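You operate a simulated robot arm through the tools that you are given. There is no shell and no other tool.

The job below is to be done with a simulated robot arm. You get a single attempt, and the scene is never put back.

JOB
Bind both lots of sheets in the open binder, the lower page number on top.
Fine: open the rings by the red lever and shut them after.

Only the result counts: the job must be done as asked and must still hold three seconds after the hand-in. Knocking over, shifting, dropping, spilling or breaking anything else fails it. Flat cloth is picked up by pressing the open fingertips on it (5 to 10 N) and closing them slowly along it; thin cloth reads only 2 to 8 mm in the jaws.

ROBOT AND FRAMES
A 6-joint arm with a three-finger gripper, fixed in place. Base frame: the origin is at the foot of the arm, x ahead of it, y to its left, z up. Units: m, degrees, N and s.
Its first joint turns from -166.0 to 166.0 degrees. Payload 4.89 kg.
Tool frame: the origin (TCP) lies between the finger pads and is the grasp point; the fingertips stand 0.03 m ahead of it; z points along the fingers, y is the line along which they close. Largest opening 0.164 m; the body of the gripper starts 0.125 m behind the TCP.
Orientation is that of the tool frame in the base frame, as a unit quaternion [x, y, z, w]. With the fingers straight down and closing along the base's y, the tool's x points along the base's -x, its y along +y and its z along -z.

CONTROLS
- The arm moves only by the tool nudge_tool. Its argument "plan" is a list of rows, each a list of 7 numbers: the shift along the tool's x, y, z in units of 20 mm (1.0 is 20 mm), then the turn, a rotation vector about the tool's x, y, z in units of 5 degrees (1.0 is 5 degrees), then the finger opening in cm, from 0 to 16.4. In form: [[dx, dy, dz, wx, wy, wz, grip], ...]. A call has 1 to 20 rows; each row shifts and turns the commanded pose from where the row before left it, along the tool's axes as they then stand. A call with a number of a shift or a turn outside -1 to 1 is refused whole. A row lasts 0.2 s, in which the tool goes at most 0.05 m and 8.6 degrees; a call with a longer step from one row to the next is refused whole, and so is a gripper value outside its range. A pose out of reach is approached as far as the arm can. The call stops where the force on the tool passes 40 N (or 10 N more than at its start, if that is more) or the arm is blocked; 0.2 s more then pass. The fingers move at their own pace (about 0.108 m/s each) and stop on an object; they squeeze with about 45 N. The grip force told is the motor's: it shows also when the fingers shut on nothing. Time passes only in rows, and 0.2 s behind the last, so rows that do not move let the fingers close. It gives the time, the measured TCP pose, the force on the tool (base axes), the opening and the grip force at its end, in the units of the frame above (readings bear some noise), with the torque about the TCP (base axes, N m) and any sound that the robot's microphone picked up.
- Cameras (640 x 400 px; columns grow to the right, rows downward): "scene" is fixed at [0.0497, 0.6622, 1.3508]; the picture's right is [-0.55, -0.84, 0.00], its down [-0.37, 0.24, -0.90] and it looks along [0.75, -0.49, -0.44] (base axes); focal length 322 px, centre (320, 200). "wrist" rides on the gripper at [0.076, -0.002, -0.152] in the tool frame; the picture's right is [0.02, 1.00, 0.00], its down [-0.88, 0.02, -0.47] and it looks along [-0.47, 0.01, 0.88] (tool axes); focal length 247 px, centre (320, 200). There is no depth. A picture from a camera that has moved, and an enlarged one, comes with that camera's place and axes in the base frame and with its lens. The place of the scene camera against the robot may be out by one fixed shift of up to 0.012 m in any direction.
- grab_frame(camera): a new picture of that camera. The clock stands still meanwhile.
- raise_lower(by): slides the trunk up (or, below 0, down) by that many m; the arm rides with it, the base frame stays. It gives what a move gives, with no picture.
- zoom(camera, box): a new picture of the part [left, top, right, bottom] of that camera's present view, enlarged. The clock stands still meanwhile.
- job_done(): hands the job in; it is judged then, once.

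Places have to be worked out from the pictures, the camera data and where the tool is seen. Open the gripper and draw the arm clear of the work before you hand the job in, unless the task says otherwise.

The tools are called after "Request:" by a JSON object that holds its "api" and its "payload". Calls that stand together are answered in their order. nudge_tool: Moves the arm, as the interface text tells. Its arguments: {"type":"object","properties":{"plan":{"type":"array","items":{"type":"array","items":{"type":"number"}}}},"required":["plan"]} The other tools are called the same way: raise_lower (by) slides the trunk up or down; grab_frame (camera) takes a picture; zoom (camera, box) takes an enlarged picture of a part of a camera's view; job_done () hands the job in.

At the start:

```text
t: 0.0
tcp_pos: [0.6912, -0.0391, 1.0853]
ee_rot: [0.0, 1.0, 0.001, 0.0]
force: [0.0, 1.2, 0.0]
torque: [-0.01, -0.02, 0.01]
finger_gap: 0.1638
grip_force: 0.1
trunk travel left (down, up): [-0.175, 0.215]
```

scene: 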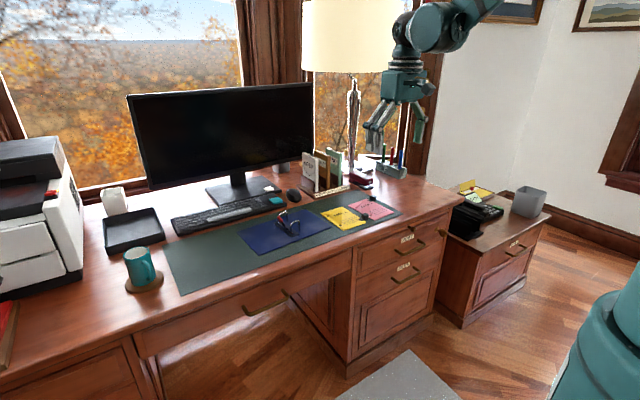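
wrist: 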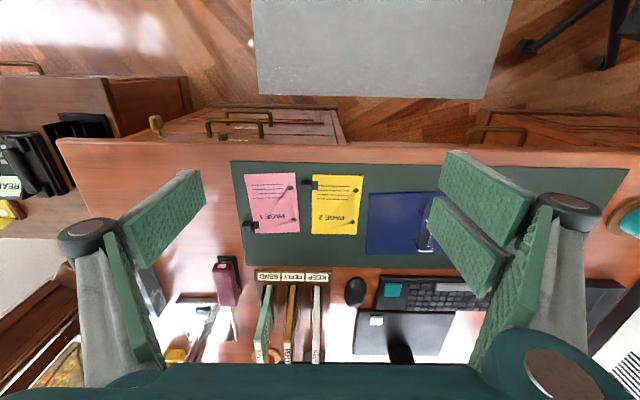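

I see a binder (blue, with rings) on a desk mat, with a yellow "PAGE 2" stack and a pink "PAGE 1" stack beside it. First I look closer with both cameras.

Request:
{"api": "zoom", "payload": {"camera": "scene", "box": [220, 170, 420, 295]}}

Request:
{"api": "zoom", "payload": {"camera": "wrist", "box": [220, 140, 460, 290]}}

```text
3.20 times, centred on (320, 232) of scene
camera zoom: at [0.0497, 0.6622, 1.3508], right [-0.55, -0.84, 0.0], down [-0.37, 0.24, -0.9], along [0.75, -0.49, -0.44], focal length 1030 px, centre (320, 96)
```

zoom: 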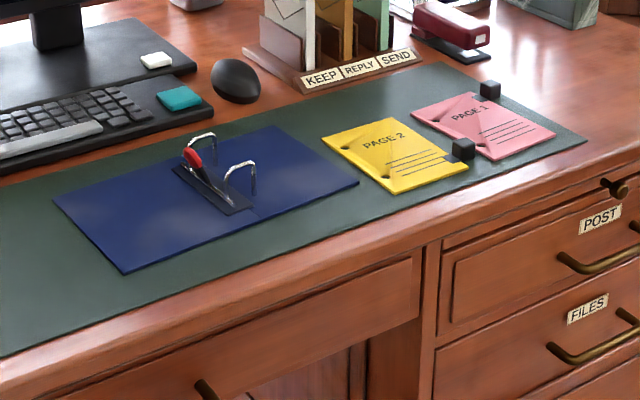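

```text
2.67 times, centred on (340, 215) of wrist
camera zoom: at [0.6157, -0.041, 1.2393], right [-0.02, 1.0, 0.0], down [0.88, 0.02, 0.47], along [0.47, 0.01, -0.88], focal length 659 px, centre (267, 160)
```

zoom: 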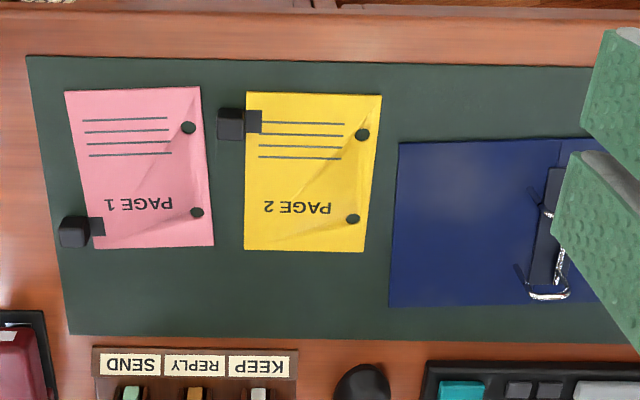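

The sheets lie at about z 0.745 with holes on their +y edge (about 80 mm apart) and black clip blocks on the −y side. I'll zoom in on the ring mechanism and move the arm to the left to view the binder from above.

Request:
{"api": "zoom", "payload": {"camera": "scene", "box": [264, 200, 312, 245]}}

Request:
{"api": "nudge_tool", "payload": {"plan": [[0, 1, 0, 0, 0, 0, 16.4], [0, 1, 0, 0, 0, 0, 16.4], [0, 1, 0, 0, 0, 0, 16.4], [0, 1, 0, 0, 0, 0, 16.4], [0, 1, 0, 0, 0, 0, 16.4], [0, 1, 0, 0, 0, 0, 16.4], [0, 1, 0, 0, 0, 0, 16.4], [0, 1, 0, 0, 0, 0, 16.4], [0, 1, 0, 0, 0, 0, 16.4], [0, 1, 0, 0, 0, 0, 16.4], [0, 1, 0, 0, 0, 0, 16.4], [0, 1, 0, 0, 0, 0, 16.4]]}}

Request:
{"api": "grab_frame", "payload": {"camera": "wrist"}}

```text
8.89 times, centred on (288, 222) of scene
camera zoom: at [0.0497, 0.6622, 1.3508], right [-0.55, -0.84, 0.0], down [-0.37, 0.24, -0.9], along [0.75, -0.49, -0.44], focal length 2862 px, centre (604, 0)
```

zoom: 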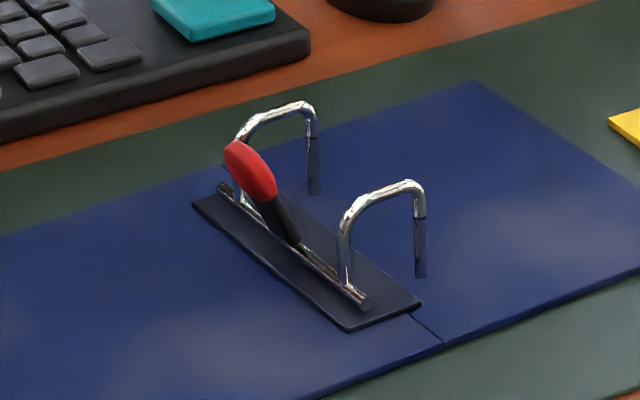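

```text
t: 2.6
tcp_pos: [0.6913, 0.2005, 1.0855]
ee_rot: [0.0, 1.0, 0.0, 0.0]
force: [0.1, -0.5, 0.1]
torque: [0.11, 0.03, 0.03]
finger_gap: 0.1639
grip_force: 0.1
trunk travel left (down, up): [-0.175, 0.215]
```

```text
taken
camera wrist: at [0.6158, 0.1982, 1.2386], right [-0.02, 1.0, 0.0], down [0.88, 0.02, 0.47], along [0.47, 0.01, -0.88], focal length 247 px, centre (320, 200)
```

wrist: 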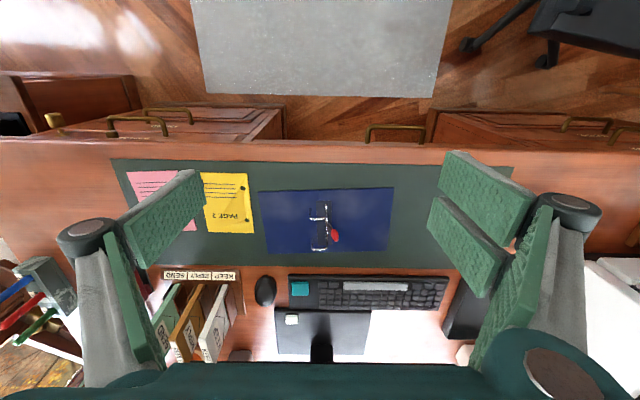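

The mechanism looks like a lever arch: two fixed upright posts on the −y side, two chrome arches on an axle on the +y side, and a red-tipped lever on the axle. Zooming in from above.

Request:
{"api": "zoom", "payload": {"camera": "wrist", "box": [250, 175, 410, 275]}}

Request:
{"api": "zoom", "payload": {"camera": "wrist", "box": [296, 190, 352, 260]}}

```text
4.00 times, centred on (330, 225) of wrist
camera zoom: at [0.6158, 0.1982, 1.2386], right [-0.02, 1.0, 0.0], down [0.88, 0.02, 0.47], along [0.47, 0.01, -0.88], focal length 988 px, centre (280, 100)
```

zoom: 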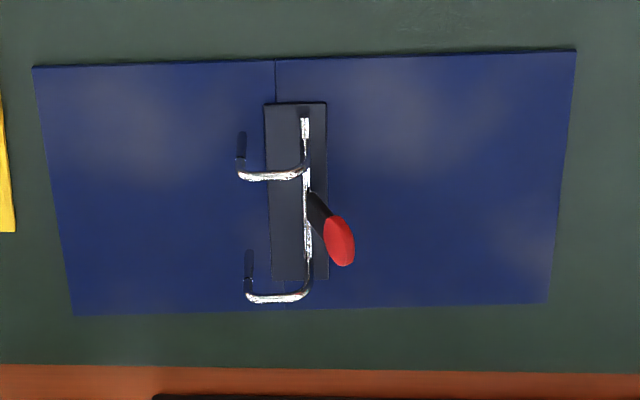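

```text
5.71 times, centred on (324, 225) of wrist
camera zoom: at [0.6158, 0.1982, 1.2386], right [-0.02, 1.0, 0.0], down [0.88, 0.02, 0.47], along [0.47, 0.01, -0.88], focal length 1411 px, centre (297, 57)
```

zoom: 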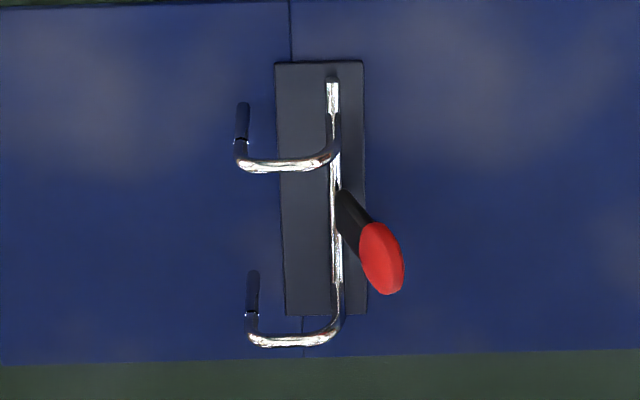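

The posts are near (0.90, 0.183) and (0.98, 0.188), with the lever's red tip around (0.954, 0.24, 0.78). I'll move lower and closer for a sharper view of the mechanism.

Request:
{"api": "nudge_tool", "payload": {"plan": [[-0.5, 0.07, 0.95, 0, 0, 0, 16.4], [-0.5, 0.07, 0.95, 0, 0, 0, 16.4], [-0.5, 0.07, 0.95, 0, 0, 0, 16.4], [-0.5, 0.07, 0.95, 0, 0, 0, 16.4], [-0.5, 0.07, 0.95, 0, 0, 0, 16.4], [-0.5, 0.07, 0.95, 0, 0, 0, 16.4], [-0.5, 0.07, 0.95, 0, 0, 0, 16.4], [-0.5, 0.07, 0.95, 0, 0, 0, 16.4], [-0.5, 0.07, 0.95, 0, 0, 0, 16.4], [-0.5, 0.07, 0.95, 0, 0, 0, 16.4]]}}

Request:
{"api": "grab_frame", "payload": {"camera": "wrist"}}

Request:
{"api": "zoom", "payload": {"camera": "wrist", "box": [260, 180, 400, 310]}}

```text
t: 4.8
tcp_pos: [0.7903, 0.2156, 0.8958]
ee_rot: [0.0, 1.0, 0.001, 0.0]
force: [-0.7, 0.2, 0.1]
torque: [0.05, -0.15, 0.03]
finger_gap: 0.164
grip_force: 0.0
trunk travel left (down, up): [-0.175, 0.215]
```

```text
taken
camera wrist: at [0.7156, 0.2129, 1.0496], right [-0.02, 1.0, 0.0], down [0.88, 0.02, 0.47], along [0.47, 0.01, -0.88], focal length 247 px, centre (320, 200)
```

wrist: 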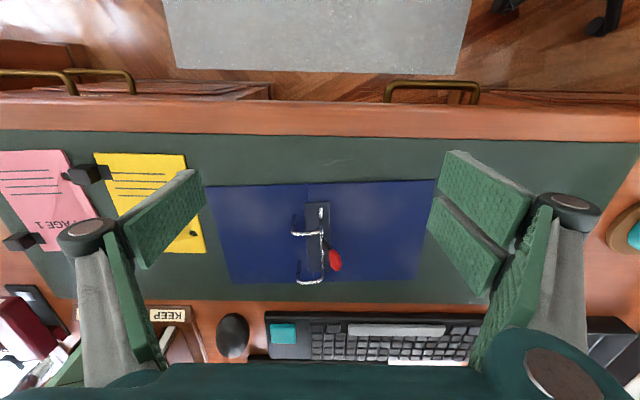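

```text
3.08 times, centred on (330, 245) of wrist
camera zoom: at [0.7156, 0.2129, 1.0496], right [-0.02, 1.0, 0.0], down [0.88, 0.02, 0.47], along [0.47, 0.01, -0.88], focal length 760 px, centre (289, 62)
```

zoom: 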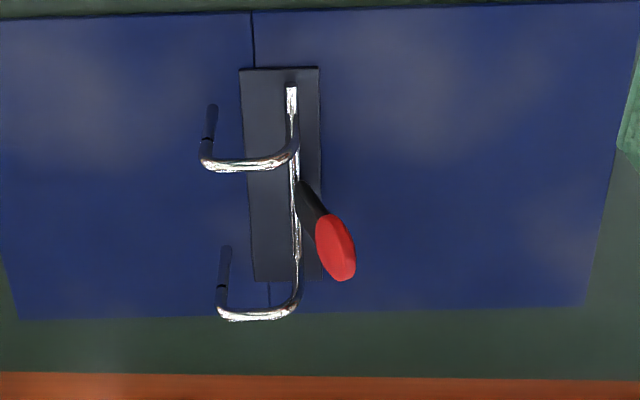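

Base of the lever is about (0.9375, 0.224, 0.762) and its red tip about (0.957, 0.243, 0.80), leaning to +y and +x. I'll turn the tool 90° so the fingers close along base x, which also lets the wrist camera view the mechanism from the +y side.

Request:
{"api": "nudge_tool", "payload": {"plan": [[0, 0, 0, 0, 0, 1, 16.4], [0, 0, 0, 0, 0, 1, 16.4], [0, 0, 0, 0, 0, 1, 16.4], [0, 0, 0, 0, 0, 1, 16.4], [0, 0, 0, 0, 0, 1, 16.4], [0, 0, 0, 0, 0, 1, 16.4], [0, 0, 0, 0, 0, 1, 16.4], [0, 0, 0, 0, 0, 1, 16.4], [0, 0, 0, 0, 0, 1, 16.4], [0, 0, 0, 0, 0, 1, 16.4], [0, 0, 0, 0, 0, 1, 16.4], [0, 0, 0, 0, 0, 1, 16.4], [0, 0, 0, 0, 0, 1, 16.4], [0, 0, 0, 0, 0, 1, 16.4], [0, 0, 0, 0, 0, 1, 16.4], [0, 0, 0, 0, 0, 1, 16.4], [0, 0, 0, 0, 0, 1, 16.4], [0, 0, 0, 0, 0, 1, 16.4]]}}

Request:
{"api": "nudge_tool", "payload": {"plan": [[0, 1, 0, 0, 0, 0, 16.4], [0, 1, 0, 0, 0, 0, 16.4], [0, 1, 0, 0, 0, 0, 16.4], [0, 1, 0, 0, 0, 0, 16.4], [0, 1, 0, 0, 0, 0, 16.4], [0, 1, 0, 0, 0, 0, 16.4]]}}

Request:
{"api": "grab_frame", "payload": {"camera": "wrist"}}

```text
t: 8.6
tcp_pos: [0.7911, 0.2145, 0.8963]
ee_rot: [0.707, 0.707, 0.0, 0.0]
force: [-0.4, -0.5, 0.2]
torque: [0.0, 0.02, 0.02]
finger_gap: 0.1645
grip_force: 0.1
trunk travel left (down, up): [-0.175, 0.215]
```

```text
t: 10.0
tcp_pos: [0.9111, 0.2159, 0.8971]
ee_rot: [0.708, 0.707, -0.001, 0.001]
force: [0.5, 0.0, 0.9]
torque: [0.01, -0.09, 0.02]
finger_gap: 0.164
grip_force: 0.0
trunk travel left (down, up): [-0.175, 0.215]
```

```text
taken
camera wrist: at [0.9101, 0.2924, 1.0513], right [1.0, 0.02, 0.0], down [0.02, -0.88, 0.47], along [0.01, -0.47, -0.88], focal length 247 px, centre (320, 200)
```

wrist: 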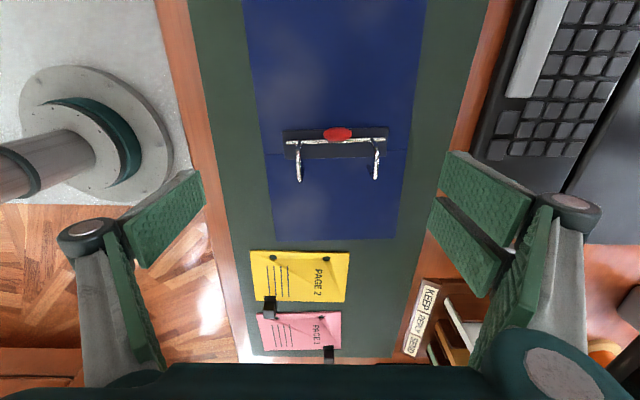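

Request:
{"api": "zoom", "payload": {"camera": "wrist", "box": [270, 110, 400, 200]}}

Request:
{"api": "zoom", "payload": {"camera": "wrist", "box": [235, 235, 365, 370]}}

```text
4.44 times, centred on (335, 155) of wrist
camera zoom: at [0.9101, 0.2924, 1.0513], right [1.0, 0.02, 0.0], down [0.02, -0.88, 0.47], along [0.01, -0.47, -0.88], focal length 1098 px, centre (253, 400)
```

zoom: 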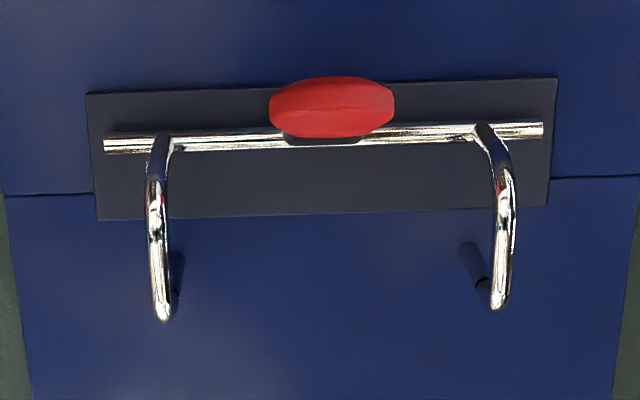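

```text
2.96 times, centred on (300, 302) of wrist
camera zoom: at [0.9101, 0.2924, 1.0513], right [1.0, 0.02, 0.0], down [0.02, -0.88, 0.47], along [0.01, -0.47, -0.88], focal length 732 px, centre (379, -104)
```

zoom: 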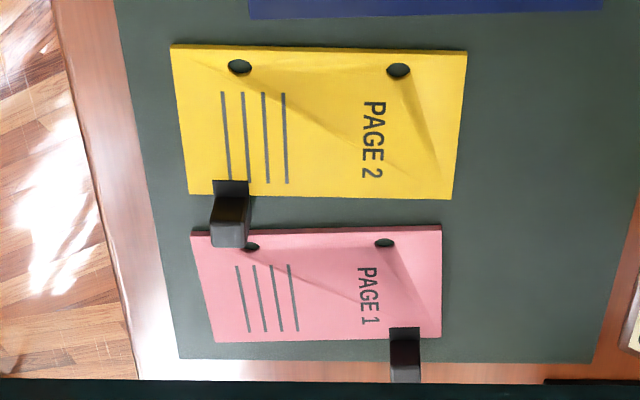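

Combining the views: work surface is z≈0.762, the red knob's centre is about (0.928, 0.237, 0.811) (about 27 mm wide along x), the axle at y≈0.220, z≈0.775, and the posts at (0.891, 0.183) and (0.972, 0.188). I'll position above the knob with a 4 cm opening.

Request:
{"api": "nudge_tool", "payload": {"plan": [[0.42, 0.315, 0, 0, 0, 0, 4.2], [0.42, 0.315, 0, 0, 0, 0, 4.2], [0.42, 0.315, 0, 0, 0, 0, 4.2], [0, 0, 0, 0, 0, 0, 4.2], [0, 0, 0, 0, 0, 0, 4.2]]}}

Request:
{"api": "zoom", "payload": {"camera": "wrist", "box": [200, 80, 440, 260]}}

Request:
{"api": "zoom", "payload": {"camera": "scene", "box": [220, 130, 380, 245]}}

```text
t: 11.2
tcp_pos: [0.9306, 0.2408, 0.8966]
ee_rot: [0.707, 0.707, 0.0, 0.0]
force: [0.2, -0.3, 0.6]
torque: [0.04, 0.02, 0.01]
finger_gap: 0.042
grip_force: 0.1
trunk travel left (down, up): [-0.175, 0.215]
```

```text
2.22 times, centred on (320, 170) of wrist
camera zoom: at [0.9302, 0.3169, 1.0495], right [1.0, 0.02, 0.0], down [0.02, -0.88, 0.47], along [0.01, -0.47, -0.88], focal length 549 px, centre (320, 267)
```

zoom: 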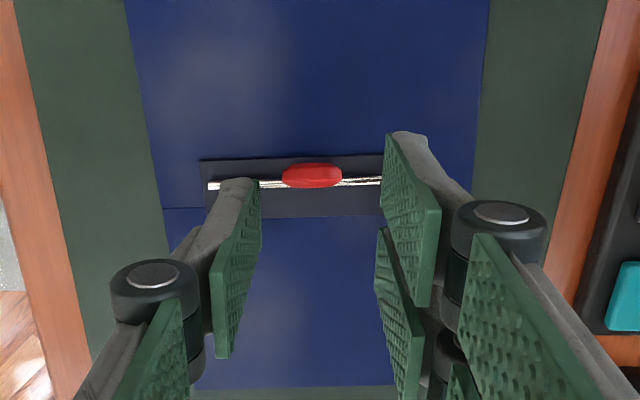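

```text
3.48 times, centred on (300, 188) of scene
camera zoom: at [0.0497, 0.6622, 1.3508], right [-0.55, -0.84, 0.0], down [-0.37, 0.24, -0.9], along [0.75, -0.49, -0.44], focal length 1120 px, centre (390, 244)
```

zoom: 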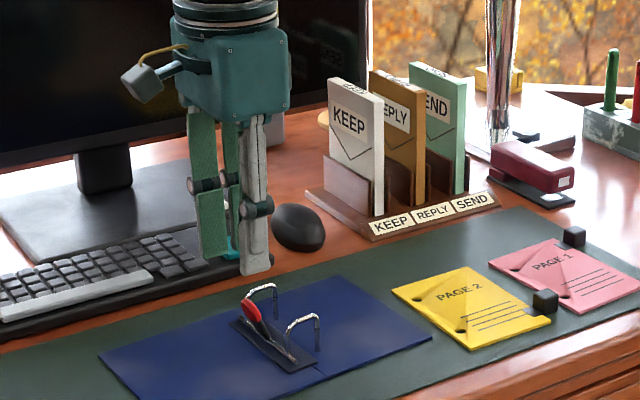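

The tool is a bit off the knob in x (knob at x≈0.928), so I shift 2.5 mm and descend so the fingertips straddle the knob.

Request:
{"api": "nudge_tool", "payload": {"plan": [[0, -0.12, 0.8, 0, 0, 0, 4.2], [0, 0, 0.8, 0, 0, 0, 4.2], [0, 0, 0.8, 0, 0, 0, 4.2], [0, 0, 0.8, 0, 0, 0, 4.2]]}}

Request:
{"api": "zoom", "payload": {"camera": "wrist", "box": [200, 80, 440, 260]}}

Request:
{"api": "zoom", "payload": {"camera": "scene", "box": [250, 180, 330, 240]}}

```text
t: 12.2
tcp_pos: [0.9282, 0.2401, 0.8311]
ee_rot: [0.708, 0.706, 0.0, 0.0]
force: [-0.4, -0.9, 0.5]
torque: [-0.02, -0.06, -0.01]
finger_gap: 0.0421
grip_force: 0.0
trunk travel left (down, up): [-0.175, 0.215]
```

```text
2.22 times, centred on (320, 170) of wrist
camera zoom: at [0.9271, 0.3166, 0.9852], right [1.0, 0.02, 0.0], down [0.02, -0.88, 0.47], along [0.01, -0.47, -0.88], focal length 549 px, centre (320, 267)
```

zoom: 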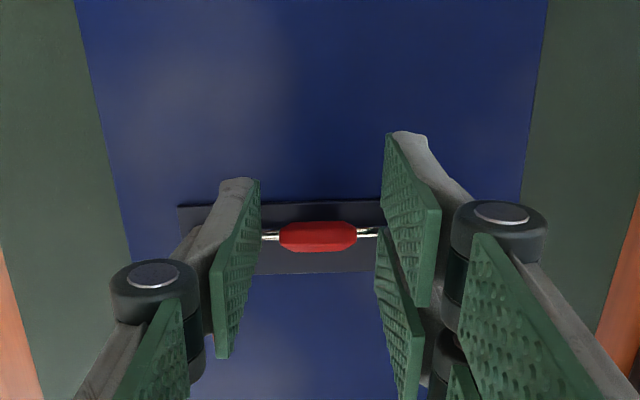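

```text
6.67 times, centred on (290, 210) of scene
camera zoom: at [0.0497, 0.6622, 1.3508], right [-0.55, -0.84, 0.0], down [-0.37, 0.24, -0.9], along [0.75, -0.49, -0.44], focal length 2146 px, centre (520, 133)
```

zoom: 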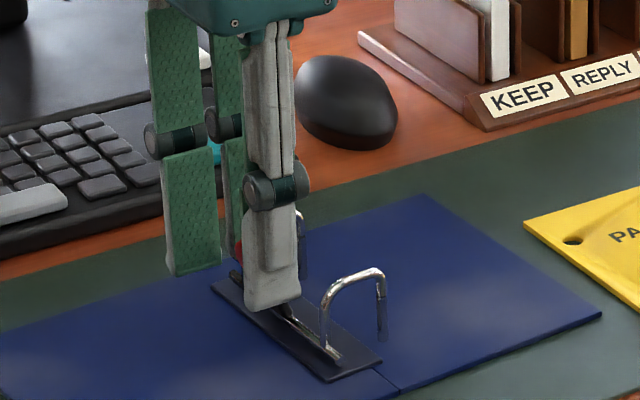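

Knob is centred between the fingers. I close on it.

Request:
{"api": "nudge_tool", "payload": {"plan": [[0, 0, 0, 0, 0, 0, 3.2], [0, 0, 0, 0, 0, 0, 2.0], [0, 0, 0, 0, 0, 0, 1.0], [0, 0, 0, 0, 0, 0, 1.0]]}}

Request:
{"api": "zoom", "payload": {"camera": "wrist", "box": [200, 80, 440, 260]}}

```text
t: 13.2
tcp_pos: [0.928, 0.2389, 0.8315]
ee_rot: [0.707, 0.707, -0.001, 0.0]
force: [-1.1, 0.3, -0.3]
torque: [0.06, -0.01, 0.11]
finger_gap: 0.0235
grip_force: 44.5
trunk travel left (down, up): [-0.175, 0.215]
```

```text
2.22 times, centred on (320, 170) of wrist
camera zoom: at [0.9273, 0.3166, 0.9851], right [1.0, 0.02, 0.0], down [0.02, -0.88, 0.47], along [0.01, -0.47, -0.88], focal length 549 px, centre (320, 267)
```

zoom: 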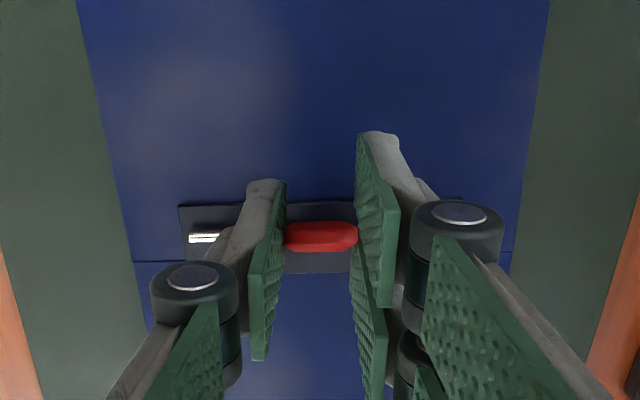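

The knob is held (23.5 mm, 44.5 N). Now a small test step along the arc about the axle towards +y to see whether the lever yields.

Request:
{"api": "nudge_tool", "payload": {"plan": [[0.15, 0, 0.08, 0, 0, 0, 1.0], [0.15, 0, 0.09, 0, 0, 0, 1.0]]}}

Request:
{"api": "zoom", "payload": {"camera": "wrist", "box": [200, 80, 440, 260]}}

Request:
{"api": "zoom", "payload": {"camera": "scene", "box": [250, 180, 330, 240]}}

```text
t: 13.8
tcp_pos: [0.9276, 0.246, 0.8286]
ee_rot: [0.707, 0.707, 0.0, 0.0]
force: [1.0, -15.2, 17.0]
torque: [-1.13, -0.06, 0.2]
finger_gap: 0.0237
grip_force: 45.5
trunk travel left (down, up): [-0.175, 0.215]
```

```text
2.22 times, centred on (320, 170) of wrist
camera zoom: at [0.9268, 0.3213, 0.9825], right [1.0, 0.02, 0.0], down [0.02, -0.88, 0.47], along [0.01, -0.47, -0.88], focal length 549 px, centre (320, 267)
```

zoom: 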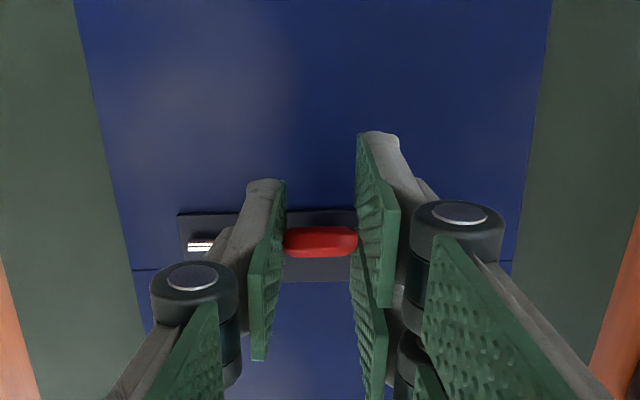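

```text
6.67 times, centred on (290, 210) of scene
camera zoom: at [0.0497, 0.6622, 1.3508], right [-0.55, -0.84, 0.0], down [-0.37, 0.24, -0.9], along [0.75, -0.49, -0.44], focal length 2146 px, centre (520, 133)
```

zoom: 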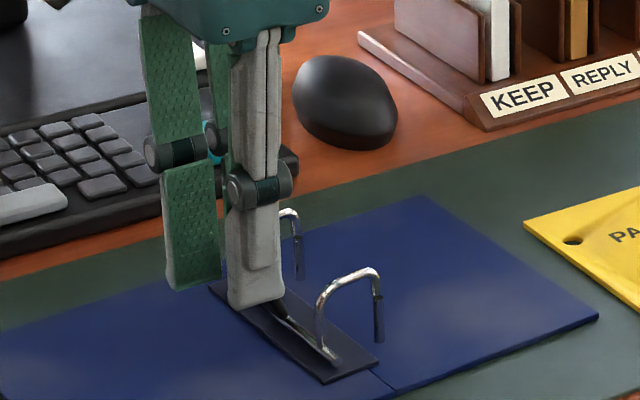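

The lever resists (about 22 N tangential). I look closely at whether the arches moved or the binder slid.

Request:
{"api": "zoom", "payload": {"camera": "scene", "box": [264, 200, 312, 245]}}

```text
8.89 times, centred on (288, 222) of scene
camera zoom: at [0.0497, 0.6622, 1.3508], right [-0.55, -0.84, 0.0], down [-0.37, 0.24, -0.9], along [0.75, -0.49, -0.44], focal length 2862 px, centre (604, 0)
```

zoom: 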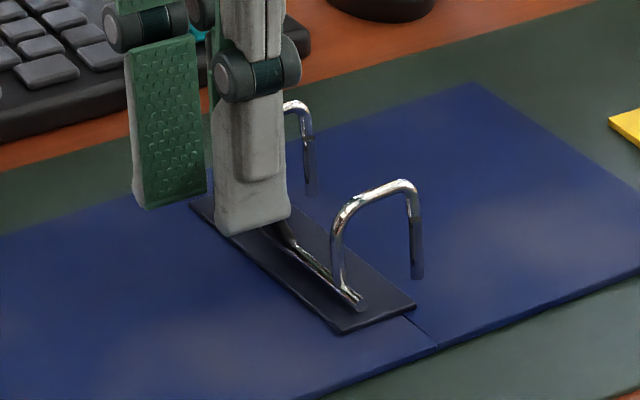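

The binder slid about 2 mm in +y while the lever barely moved. I'll press more downward than sideways so the load keeps the binder in place: small downward steps.

Request:
{"api": "nudge_tool", "payload": {"plan": [[0, 0, 0.1, 0, 0, 0, 1.0], [0.03, 0, 0.1, 0, 0, 0, 1.0]]}}

Request:
{"api": "zoom", "payload": {"camera": "scene", "box": [264, 200, 312, 245]}}

Request:
{"api": "zoom", "payload": {"camera": "wrist", "box": [200, 80, 440, 260]}}

```text
t: 14.4
tcp_pos: [0.9275, 0.2475, 0.8261]
ee_rot: [0.707, 0.707, 0.001, 0.0]
force: [13.8, -3.7, 32.7]
torque: [-1.02, -0.71, 0.52]
finger_gap: 0.0235
grip_force: 45.2
trunk travel left (down, up): [-0.175, 0.215]
```

```text
8.89 times, centred on (288, 222) of scene
camera zoom: at [0.0497, 0.6622, 1.3508], right [-0.55, -0.84, 0.0], down [-0.37, 0.24, -0.9], along [0.75, -0.49, -0.44], focal length 2862 px, centre (604, 0)
```

zoom: 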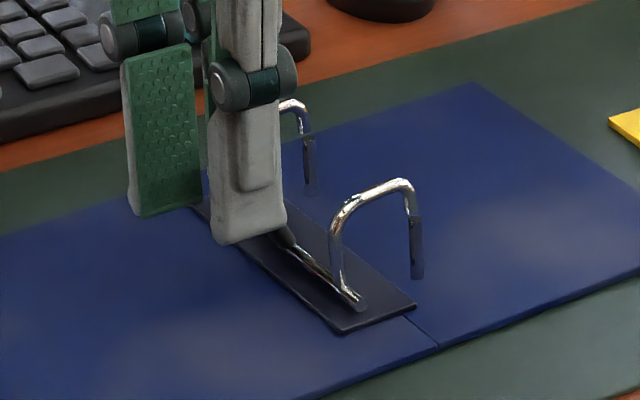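

```text
2.22 times, centred on (320, 170) of wrist
camera zoom: at [0.9264, 0.3231, 0.9793], right [1.0, 0.02, 0.0], down [0.02, -0.88, 0.47], along [0.01, -0.47, -0.88], focal length 549 px, centre (320, 267)
```

zoom: 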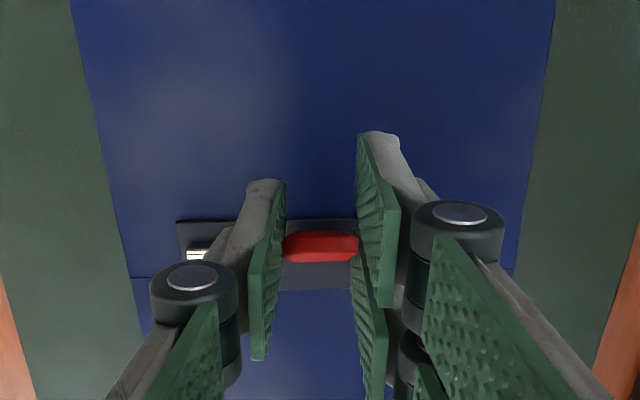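

The readings show a torsion of about 0.75 N·m from the pads holding the knob: my own grip is resisting the lever's rotation, and the lever itself is light. So I'll turn the tool together with the lever about the axle, starting with 10° and easing the downward pressure.

Request:
{"api": "nudge_tool", "payload": {"plan": [[0.12, 0, 0.0, 0, -0.7, 0, 1.0], [0.2, 0, 0.05, 0, -1, 0, 1.0], [0.2, 0, 0.08, 0, -1, 0, 1.0]]}}

Request:
{"api": "zoom", "payload": {"camera": "scene", "box": [264, 200, 312, 245]}}

Request:
{"api": "zoom", "payload": {"camera": "wrist", "box": [200, 80, 440, 260]}}

```text
t: 15.2
tcp_pos: [0.9288, 0.2557, 0.8197]
ee_rot: [0.703, 0.701, -0.084, 0.083]
force: [-0.2, -1.3, -0.1]
torque: [0.29, 0.0, -0.01]
finger_gap: 0.0234
grip_force: 45.3
trunk travel left (down, up): [-0.175, 0.215]
```

```text
8.89 times, centred on (288, 222) of scene
camera zoom: at [0.0497, 0.6622, 1.3508], right [-0.55, -0.84, 0.0], down [-0.37, 0.24, -0.9], along [0.75, -0.49, -0.44], focal length 2862 px, centre (604, 0)
```

zoom: 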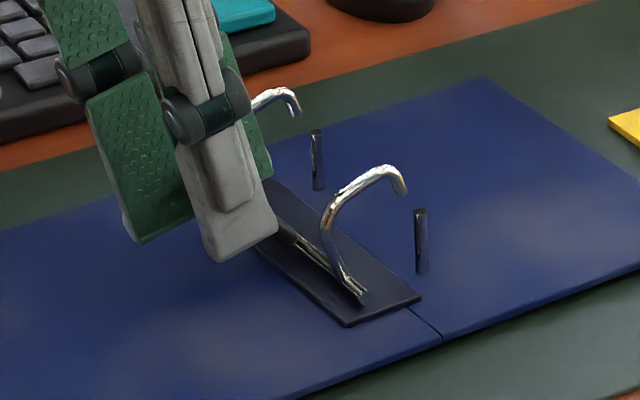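

```text
2.22 times, centred on (320, 170) of wrist
camera zoom: at [0.9276, 0.3655, 0.9518], right [1.0, 0.02, -0.01], down [0.02, -0.75, 0.67], along [0.01, -0.67, -0.75], focal length 549 px, centre (320, 267)
```

zoom: 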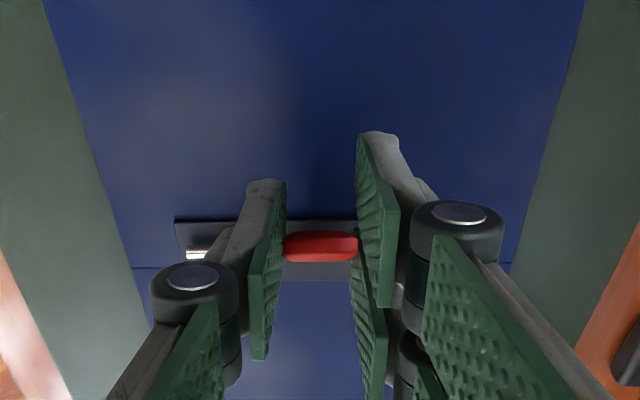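

The rings opened: arch tips have left the posts and the force is near zero. I continue turning about the axle.

Request:
{"api": "nudge_tool", "payload": {"plan": [[0.223, 0, 0.113, 0, -1, 0, 1.0], [0.223, 0, 0.113, 0, -1, 0, 1.0], [0.223, 0, 0.113, 0, -1, 0, 1.0]]}}

Request:
{"api": "zoom", "payload": {"camera": "scene", "box": [264, 200, 312, 245]}}

```text
t: 16.0
tcp_pos: [0.9292, 0.2666, 0.8098]
ee_rot: [0.686, 0.685, -0.174, 0.174]
force: [-0.6, -2.0, -3.4]
torque: [0.45, 0.0, 0.0]
finger_gap: 0.0238
grip_force: 44.8
trunk travel left (down, up): [-0.175, 0.215]
```

```text
8.89 times, centred on (288, 222) of scene
camera zoom: at [0.0497, 0.6622, 1.3508], right [-0.55, -0.84, 0.0], down [-0.37, 0.24, -0.9], along [0.75, -0.49, -0.44], focal length 2862 px, centre (604, 0)
```

zoom: 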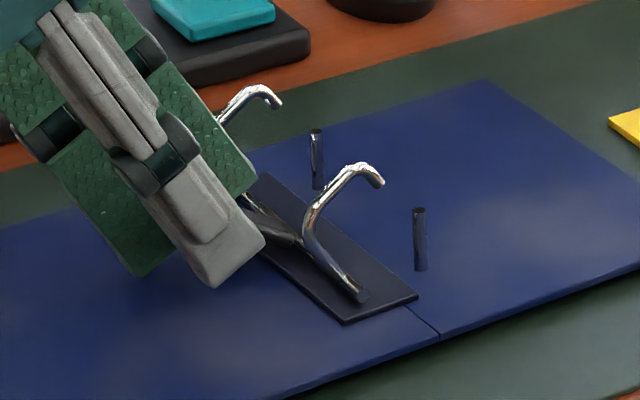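

Arches now about 30° open with small forces. Continuing in the same way another 15°, watching for the stop.

Request:
{"api": "nudge_tool", "payload": {"plan": [[0.223, 0, 0.12, 0, -1, 0, 1.0], [0.223, 0, 0.12, 0, -1, 0, 1.0], [0.223, 0, 0.12, 0, -1, 0, 1.0]]}}

Request:
{"api": "zoom", "payload": {"camera": "scene", "box": [264, 200, 312, 245]}}

Request:
{"api": "grab_frame", "payload": {"camera": "scene"}}

```text
t: 16.6
tcp_pos: [0.9288, 0.2723, 0.8069]
ee_rot: [0.671, 0.671, -0.221, 0.222]
force: [-9.4, 2.1, 27.1]
torque: [0.71, -0.62, 0.18]
finger_gap: 0.0235
grip_force: 45.2
trunk travel left (down, up): [-0.175, 0.215]
stopped in row 2: the force on the tool passed its limit at 51 N (the readings are from after the stop); the commanded pose is now the measured one
```

```text
8.89 times, centred on (288, 222) of scene
camera zoom: at [0.0497, 0.6622, 1.3508], right [-0.55, -0.84, 0.0], down [-0.37, 0.24, -0.9], along [0.75, -0.49, -0.44], focal length 2862 px, centre (604, 0)
```

zoom: 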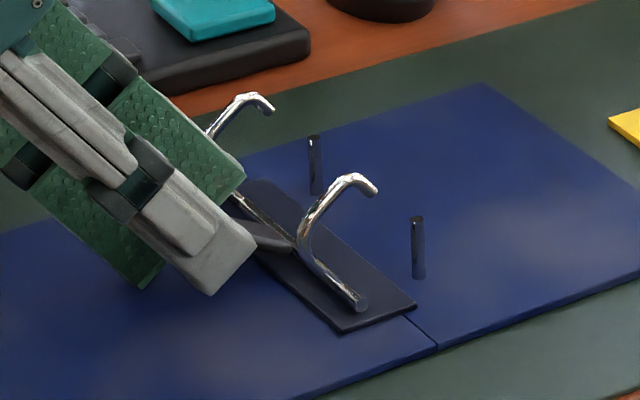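

```text
taken
```

scene: 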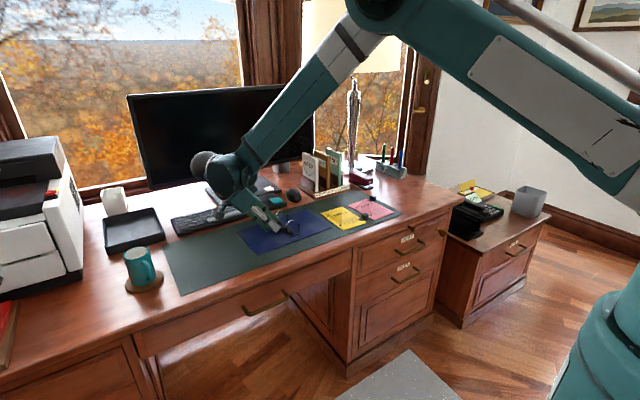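

The stop was the lower finger touching the binder (the contact location works out to the tool's wide finger pair at the binder surface), not the lever's end. I ease off, open slightly and back out along the tool axis.

Request:
{"api": "nudge_tool", "payload": {"plan": [[0, 0, -0.1, 0, 0, 0, 1.0], [0, 0, 0, 0, 0, 0, 3.2], [0, 0, 0, 0, 0, 0, 3.2]]}}

Request:
{"api": "nudge_tool", "payload": {"plan": [[0, 0, -0.5, 0, 0, 0, 3.2], [0, 0, -1, 0, 0, 0, 3.2], [0, 0, -1, 0, 0, 0, 3.2], [0, 0, -1, 0, 0, 0, 3.2]]}}

Request:
{"api": "zoom", "payload": {"camera": "scene", "box": [250, 190, 330, 250]}}

Request:
{"api": "grab_frame", "payload": {"camera": "wrist"}}

```text
t: 17.4
tcp_pos: [0.9293, 0.2728, 0.8065]
ee_rot: [0.67, 0.672, -0.221, 0.223]
force: [-1.8, -3.2, 5.8]
torque: [-0.1, -0.02, -0.06]
finger_gap: 0.0326
grip_force: 0.1
trunk travel left (down, up): [-0.175, 0.215]
```

```text
t: 18.4
tcp_pos: [0.9292, 0.3169, 0.8635]
ee_rot: [0.671, 0.672, -0.222, 0.222]
force: [-0.5, 0.1, -0.6]
torque: [0.0, 0.02, -0.03]
finger_gap: 0.032
grip_force: 0.1
trunk travel left (down, up): [-0.175, 0.215]
```

```text
6.67 times, centred on (290, 220) of scene
camera zoom: at [0.0497, 0.6622, 1.3508], right [-0.55, -0.84, 0.0], down [-0.37, 0.24, -0.9], along [0.75, -0.49, -0.44], focal length 2146 px, centre (520, 67)
```

zoom: 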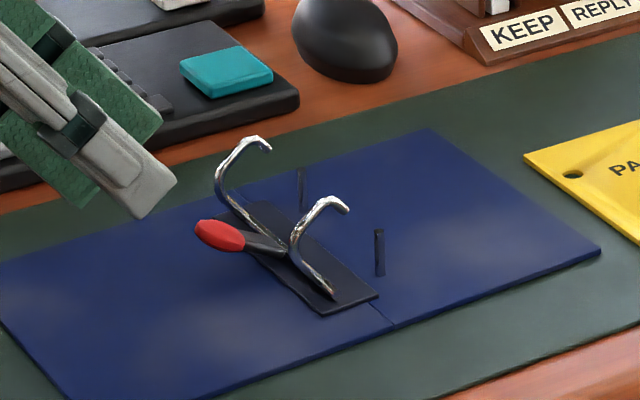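

```text
taken
camera wrist: at [0.9276, 0.468, 0.9411], right [1.0, 0.02, -0.01], down [0.02, -0.43, 0.91], along [0.01, -0.91, -0.43], focal length 247 px, centre (320, 200)
```

wrist: 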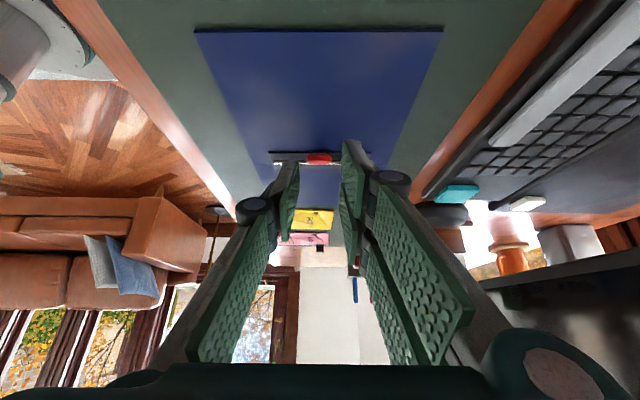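

The rings are open and the lever holds by itself; the binder is practically where it was. I turn the tool upright again while rising.

Request:
{"api": "nudge_tool", "payload": {"plan": [[0, 0, -0.5, 0, 1, 0, 6], [0, 0, -0.5, 0, 1, 0, 6], [0, 0, -0.5, 0, 1, 0, 6], [0, 0, -0.5, 0, 1, 0, 6], [0, 0, -0.5, 0, 1, 0, 6], [0, 0, -0.3, 0, 1, 0, 6], [0, 0, 0, 0, 1, 0, 6], [0, 0, 0, 0, 0.32, 0, 6]]}}

Request:
{"api": "grab_frame", "payload": {"camera": "wrist"}}

Request:
{"api": "zoom", "payload": {"camera": "wrist", "box": [240, 100, 400, 230]}}

```text
t: 20.2
tcp_pos: [0.9291, 0.3387, 0.9136]
ee_rot: [0.707, 0.707, 0.001, 0.001]
force: [0.1, 0.0, 0.0]
torque: [-0.02, -0.01, 0.03]
finger_gap: 0.0601
grip_force: 0.0
trunk travel left (down, up): [-0.175, 0.215]
```

```text
taken
camera wrist: at [0.9278, 0.4153, 1.067], right [1.0, 0.02, 0.0], down [0.02, -0.88, 0.47], along [0.01, -0.47, -0.88], focal length 247 px, centre (320, 200)
```

wrist: 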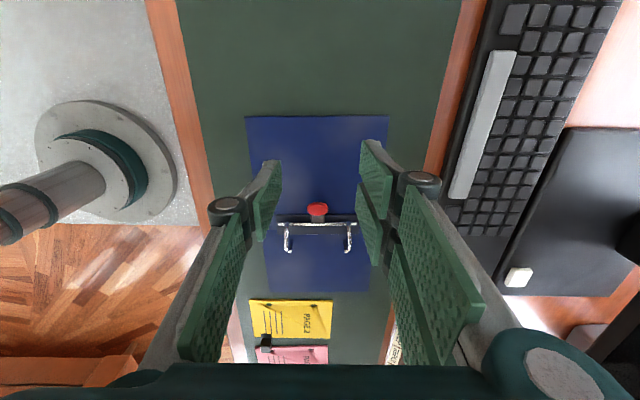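

```text
3.08 times, centred on (320, 165) of wrist
camera zoom: at [0.9278, 0.4153, 1.067], right [1.0, 0.02, 0.0], down [0.02, -0.88, 0.47], along [0.01, -0.47, -0.88], focal length 760 px, centre (320, 308)
```

zoom: 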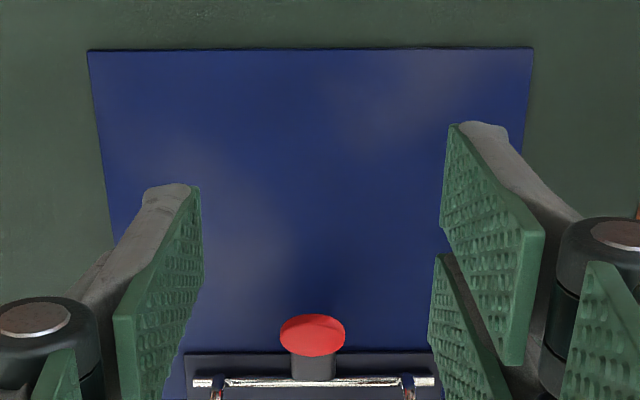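

Next I move towards −y so that the wrist camera looks straight down on the open rings.

Request:
{"api": "nudge_tool", "payload": {"plan": [[-1, 0, 0, 0, 0, 0, 10], [-1, 0, 0, 0, 0, 0, 14], [-1, 0, 0, 0, 0, 0, 16.4], [-1, 0, 0, 0, 0, 0, 16.4], [-1, 0, 0, 0, 0, 0, 16.4], [-1, 0, 0, 0, 0, 0, 16.4], [-1, 0, 0, 0, 0, 0, 16.4]]}}

Request:
{"api": "zoom", "payload": {"camera": "wrist", "box": [250, 60, 390, 160]}}

Request:
{"api": "zoom", "payload": {"camera": "wrist", "box": [240, 160, 400, 290]}}

```text
t: 21.8
tcp_pos: [0.9277, 0.2004, 0.9127]
ee_rot: [0.706, 0.708, 0.0, 0.0]
force: [0.4, -0.5, -0.6]
torque: [-0.1, -0.01, 0.01]
finger_gap: 0.1639
grip_force: 0.2
trunk travel left (down, up): [-0.175, 0.215]
```

```text
4.00 times, centred on (320, 110) of wrist
camera zoom: at [0.927, 0.2767, 1.0668], right [1.0, 0.02, 0.0], down [0.02, -0.88, 0.47], along [0.01, -0.47, -0.88], focal length 988 px, centre (320, 560)
```

zoom: 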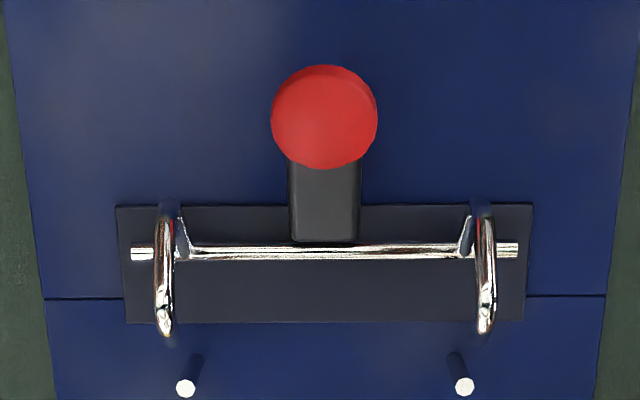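

```text
3.08 times, centred on (320, 225) of wrist
camera zoom: at [0.927, 0.2767, 1.0668], right [1.0, 0.02, 0.0], down [0.02, -0.88, 0.47], along [0.01, -0.47, -0.88], focal length 760 px, centre (320, 123)
```

zoom: 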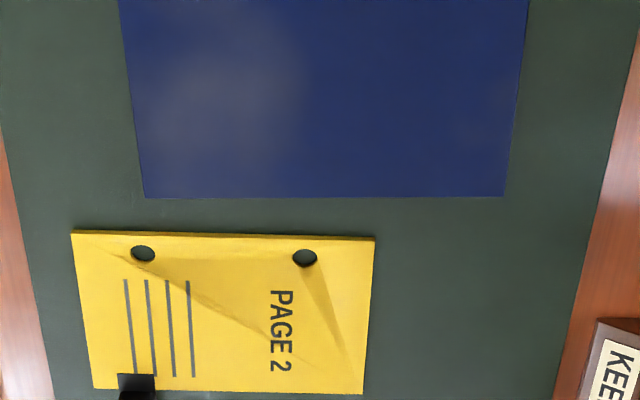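

The open arches leave only about 4 mm to where the sheet edge will pass, so I'll test whether the lever goes further by pressing gently down on the knob with closed fingertips.

Request:
{"api": "nudge_tool", "payload": {"plan": [[0.95, 0, 0, 0, 0, 0, 8], [0.95, 0, 0, 0, 0, 0, 4], [0.95, 0, 0, 0, 0, 0, 0], [0, 0, 0.8, 0, 0, 0, 0], [0, 0, 0.8, 0, 0, 0, 0], [0, 0, 0.8, 0, 0, 0, 0], [0, 0, 0.8, 0, 0, 0, 0], [0, 0, 0.5, 0, 0, 0, 0]]}}

Request:
{"api": "zoom", "payload": {"camera": "scene", "box": [250, 190, 330, 250]}}

```text
t: 23.6
tcp_pos: [0.927, 0.257, 0.8399]
ee_rot: [0.706, 0.708, 0.001, 0.0]
force: [-0.1, -0.9, 0.5]
torque: [0.01, 0.0, 0.0]
finger_gap: 0.0
grip_force: 44.9
trunk travel left (down, up): [-0.175, 0.215]
```

```text
6.67 times, centred on (290, 220) of scene
camera zoom: at [0.0497, 0.6622, 1.3508], right [-0.55, -0.84, 0.0], down [-0.37, 0.24, -0.9], along [0.75, -0.49, -0.44], focal length 2146 px, centre (520, 67)
```

zoom: 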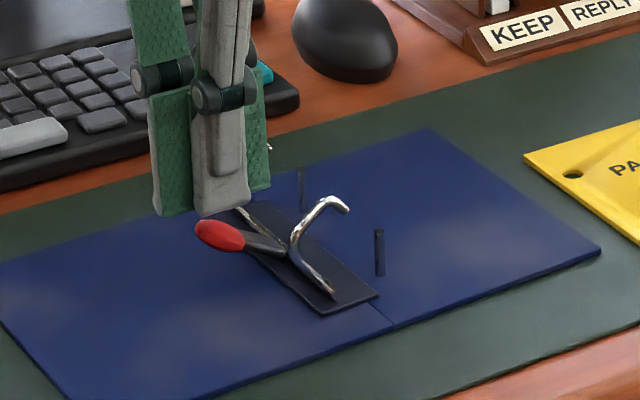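

Fingers are just above the knob. I press down in 2 mm steps.

Request:
{"api": "nudge_tool", "payload": {"plan": [[0, 0, 0.1, 0, 0, 0, 0], [0, 0, 0.1, 0, 0, 0, 0], [0, 0, 0.1, 0, 0, 0, 0], [0, 0, 0.1, 0, 0, 0, 0]]}}

Request:
{"api": "zoom", "payload": {"camera": "scene", "box": [250, 190, 330, 250]}}

```text
t: 24.6
tcp_pos: [0.9285, 0.2568, 0.8325]
ee_rot: [0.706, 0.708, 0.0, 0.0]
force: [0.0, 0.1, -0.4]
torque: [0.01, -0.02, 0.02]
finger_gap: 0.0001
grip_force: 44.9
trunk travel left (down, up): [-0.175, 0.215]
```

```text
6.67 times, centred on (290, 220) of scene
camera zoom: at [0.0497, 0.6622, 1.3508], right [-0.55, -0.84, 0.0], down [-0.37, 0.24, -0.9], along [0.75, -0.49, -0.44], focal length 2146 px, centre (520, 67)
```

zoom: 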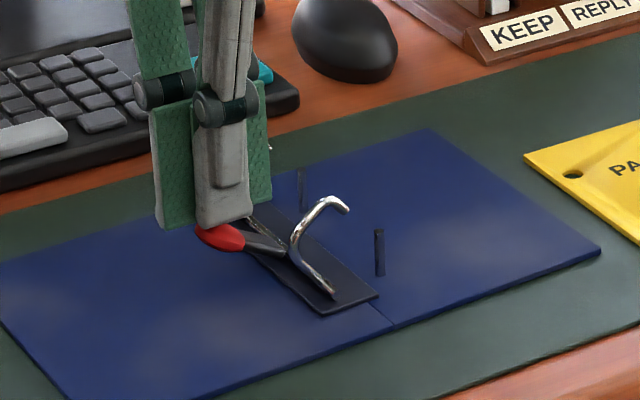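

Request:
{"api": "nudge_tool", "payload": {"plan": [[0, 0, 0.1, 0, 0, 0, 0], [0, 0, 0.1, 0, 0, 0, 0]]}}

Request:
{"api": "zoom", "payload": {"camera": "scene", "box": [250, 190, 330, 250]}}

```text
t: 25.2
tcp_pos: [0.9286, 0.2552, 0.8274]
ee_rot: [0.706, 0.708, 0.001, 0.0]
force: [-0.1, 0.1, 0.2]
torque: [0.0, 0.01, 0.05]
finger_gap: 0.0
grip_force: 45.5
trunk travel left (down, up): [-0.175, 0.215]
```

```text
6.67 times, centred on (290, 220) of scene
camera zoom: at [0.0497, 0.6622, 1.3508], right [-0.55, -0.84, 0.0], down [-0.37, 0.24, -0.9], along [0.75, -0.49, -0.44], focal length 2146 px, centre (520, 67)
```

zoom: 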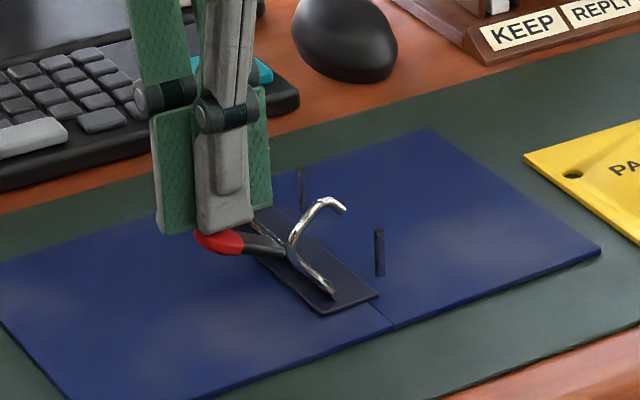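

No contact yet (tips at z≈0.797). Continuing in small steps.

Request:
{"api": "nudge_tool", "payload": {"plan": [[0, 0, 0.1, 0, 0, 0, 0], [0, 0, 0.1, 0, 0, 0, 0], [0, 0, 0.1, 0, 0, 0, 0]]}}

Request:
{"api": "zoom", "payload": {"camera": "scene", "box": [250, 190, 330, 250]}}

```text
t: 26.0
tcp_pos: [0.9294, 0.2563, 0.8212]
ee_rot: [0.706, 0.708, 0.001, 0.0]
force: [0.0, -0.6, -0.6]
torque: [0.0, 0.01, -0.01]
finger_gap: 0.0
grip_force: 44.9
trunk travel left (down, up): [-0.175, 0.215]
```

```text
6.67 times, centred on (290, 220) of scene
camera zoom: at [0.0497, 0.6622, 1.3508], right [-0.55, -0.84, 0.0], down [-0.37, 0.24, -0.9], along [0.75, -0.49, -0.44], focal length 2146 px, centre (520, 67)
```

zoom: 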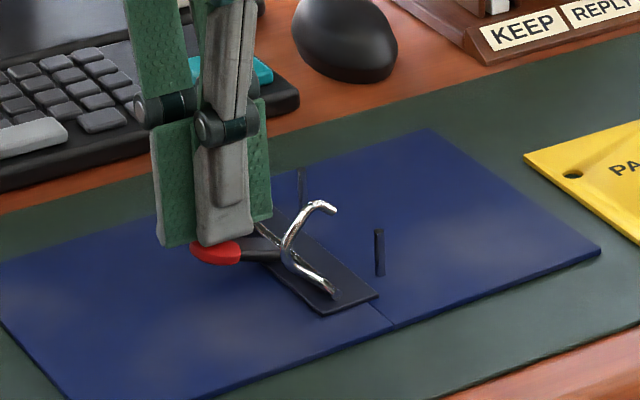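

The lever gives way with practically no force and the arches open further. I keep going.

Request:
{"api": "nudge_tool", "payload": {"plan": [[0, 0, 0.1, 0, 0, 0, 0], [0, 0, 0.1, 0, 0, 0, 0], [0, 0, 0.1, 0, 0, 0, 0]]}}

Request:
{"api": "zoom", "payload": {"camera": "scene", "box": [250, 190, 330, 250]}}

```text
t: 26.8
tcp_pos: [0.9284, 0.2562, 0.8153]
ee_rot: [0.707, 0.708, 0.001, 0.001]
force: [0.6, -0.3, -1.0]
torque: [0.0, 0.01, -0.01]
finger_gap: 0.0
grip_force: 45.0
trunk travel left (down, up): [-0.175, 0.215]
```

```text
6.67 times, centred on (290, 220) of scene
camera zoom: at [0.0497, 0.6622, 1.3508], right [-0.55, -0.84, 0.0], down [-0.37, 0.24, -0.9], along [0.75, -0.49, -0.44], focal length 2146 px, centre (520, 67)
```

zoom: 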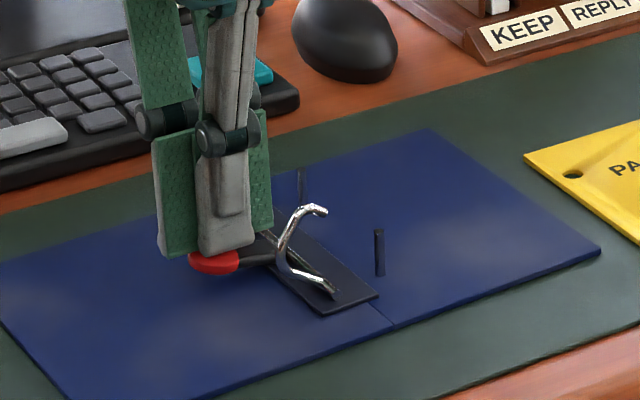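

Arches are now about 60° open, plenty of clearance. I lift off and move over to page 2's clip block for a close look.

Request:
{"api": "nudge_tool", "payload": {"plan": [[0, 0, -0.5, 0, 0, 0, 0], [0, 0, -1, 0, 0, 0, 0], [0, 0, -1, 0, 0, 0, 0], [0, 0, -1, 0, 0, 0, 0], [0, 0, -1, 0, 0, 0, 0], [0, 0, -0.5, 0, 0, 0, 0], [-1, -0.3, 0, 0, 0, 0, 2], [-1, -0.3, 0, 0, 0, 0, 4], [-1, -0.3, 0, 0, 0, 0, 6], [-1, -0.3, 0, 0, 0, 0, 6], [-1, -0.3, 0, 0, 0, 0, 6], [-1, -0.3, 0, 0, 0, 0, 6], [-1, -0.3, 0, 0, 0, 0, 6], [-1, -0.3, 0, 0, 0, 0, 6], [-1, -0.3, 0, 0, 0, 0, 6], [-1, -0.3, 0, 0, 0, 0, 6], [-1, -0.3, 0, 0, 0, 0, 6], [-1, -0.3, 0, 0, 0, 0, 6], [-1, -0.3, 0, 0, 0, 0, 6], [-0.8, -0.3, 0, 0, 0, 0, 6]]}}

Request:
{"api": "grab_frame", "payload": {"camera": "wrist"}}

Request:
{"api": "zoom", "payload": {"camera": "scene", "box": [250, 180, 400, 260]}}

```text
t: 31.0
tcp_pos: [0.8441, -0.0185, 0.9164]
ee_rot: [0.706, 0.708, 0.001, 0.0]
force: [0.1, 0.3, -0.2]
torque: [-0.06, 0.05, 0.0]
finger_gap: 0.0599
grip_force: 0.0
trunk travel left (down, up): [-0.175, 0.215]
```

```text
taken
camera wrist: at [0.8434, 0.0568, 1.0698], right [1.0, 0.02, 0.0], down [0.02, -0.88, 0.47], along [0.01, -0.47, -0.88], focal length 247 px, centre (320, 200)
```

wrist: 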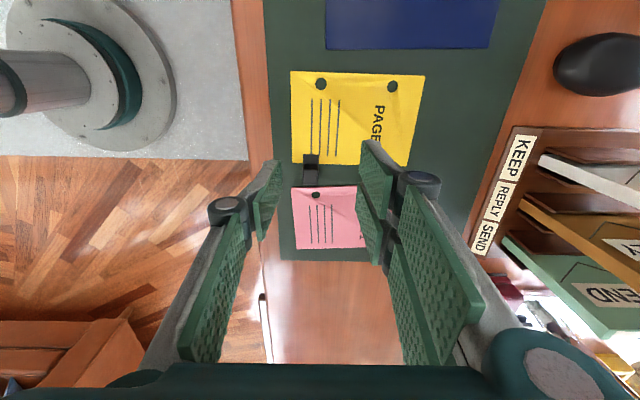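

```text
4.27 times, centred on (325, 220) of scene
camera zoom: at [0.0497, 0.6622, 1.3508], right [-0.55, -0.84, 0.0], down [-0.37, 0.24, -0.9], along [0.75, -0.49, -0.44], focal length 1374 px, centre (299, 115)
```

zoom: 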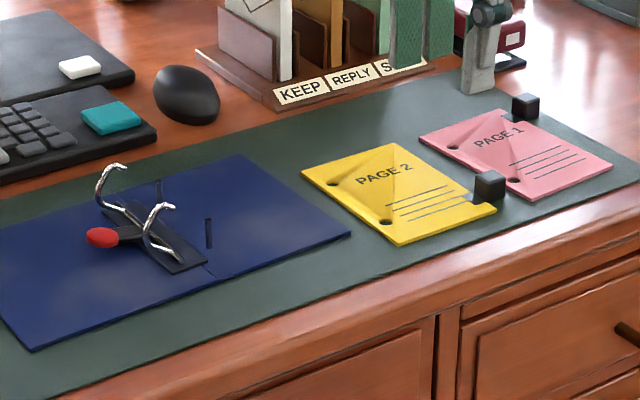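

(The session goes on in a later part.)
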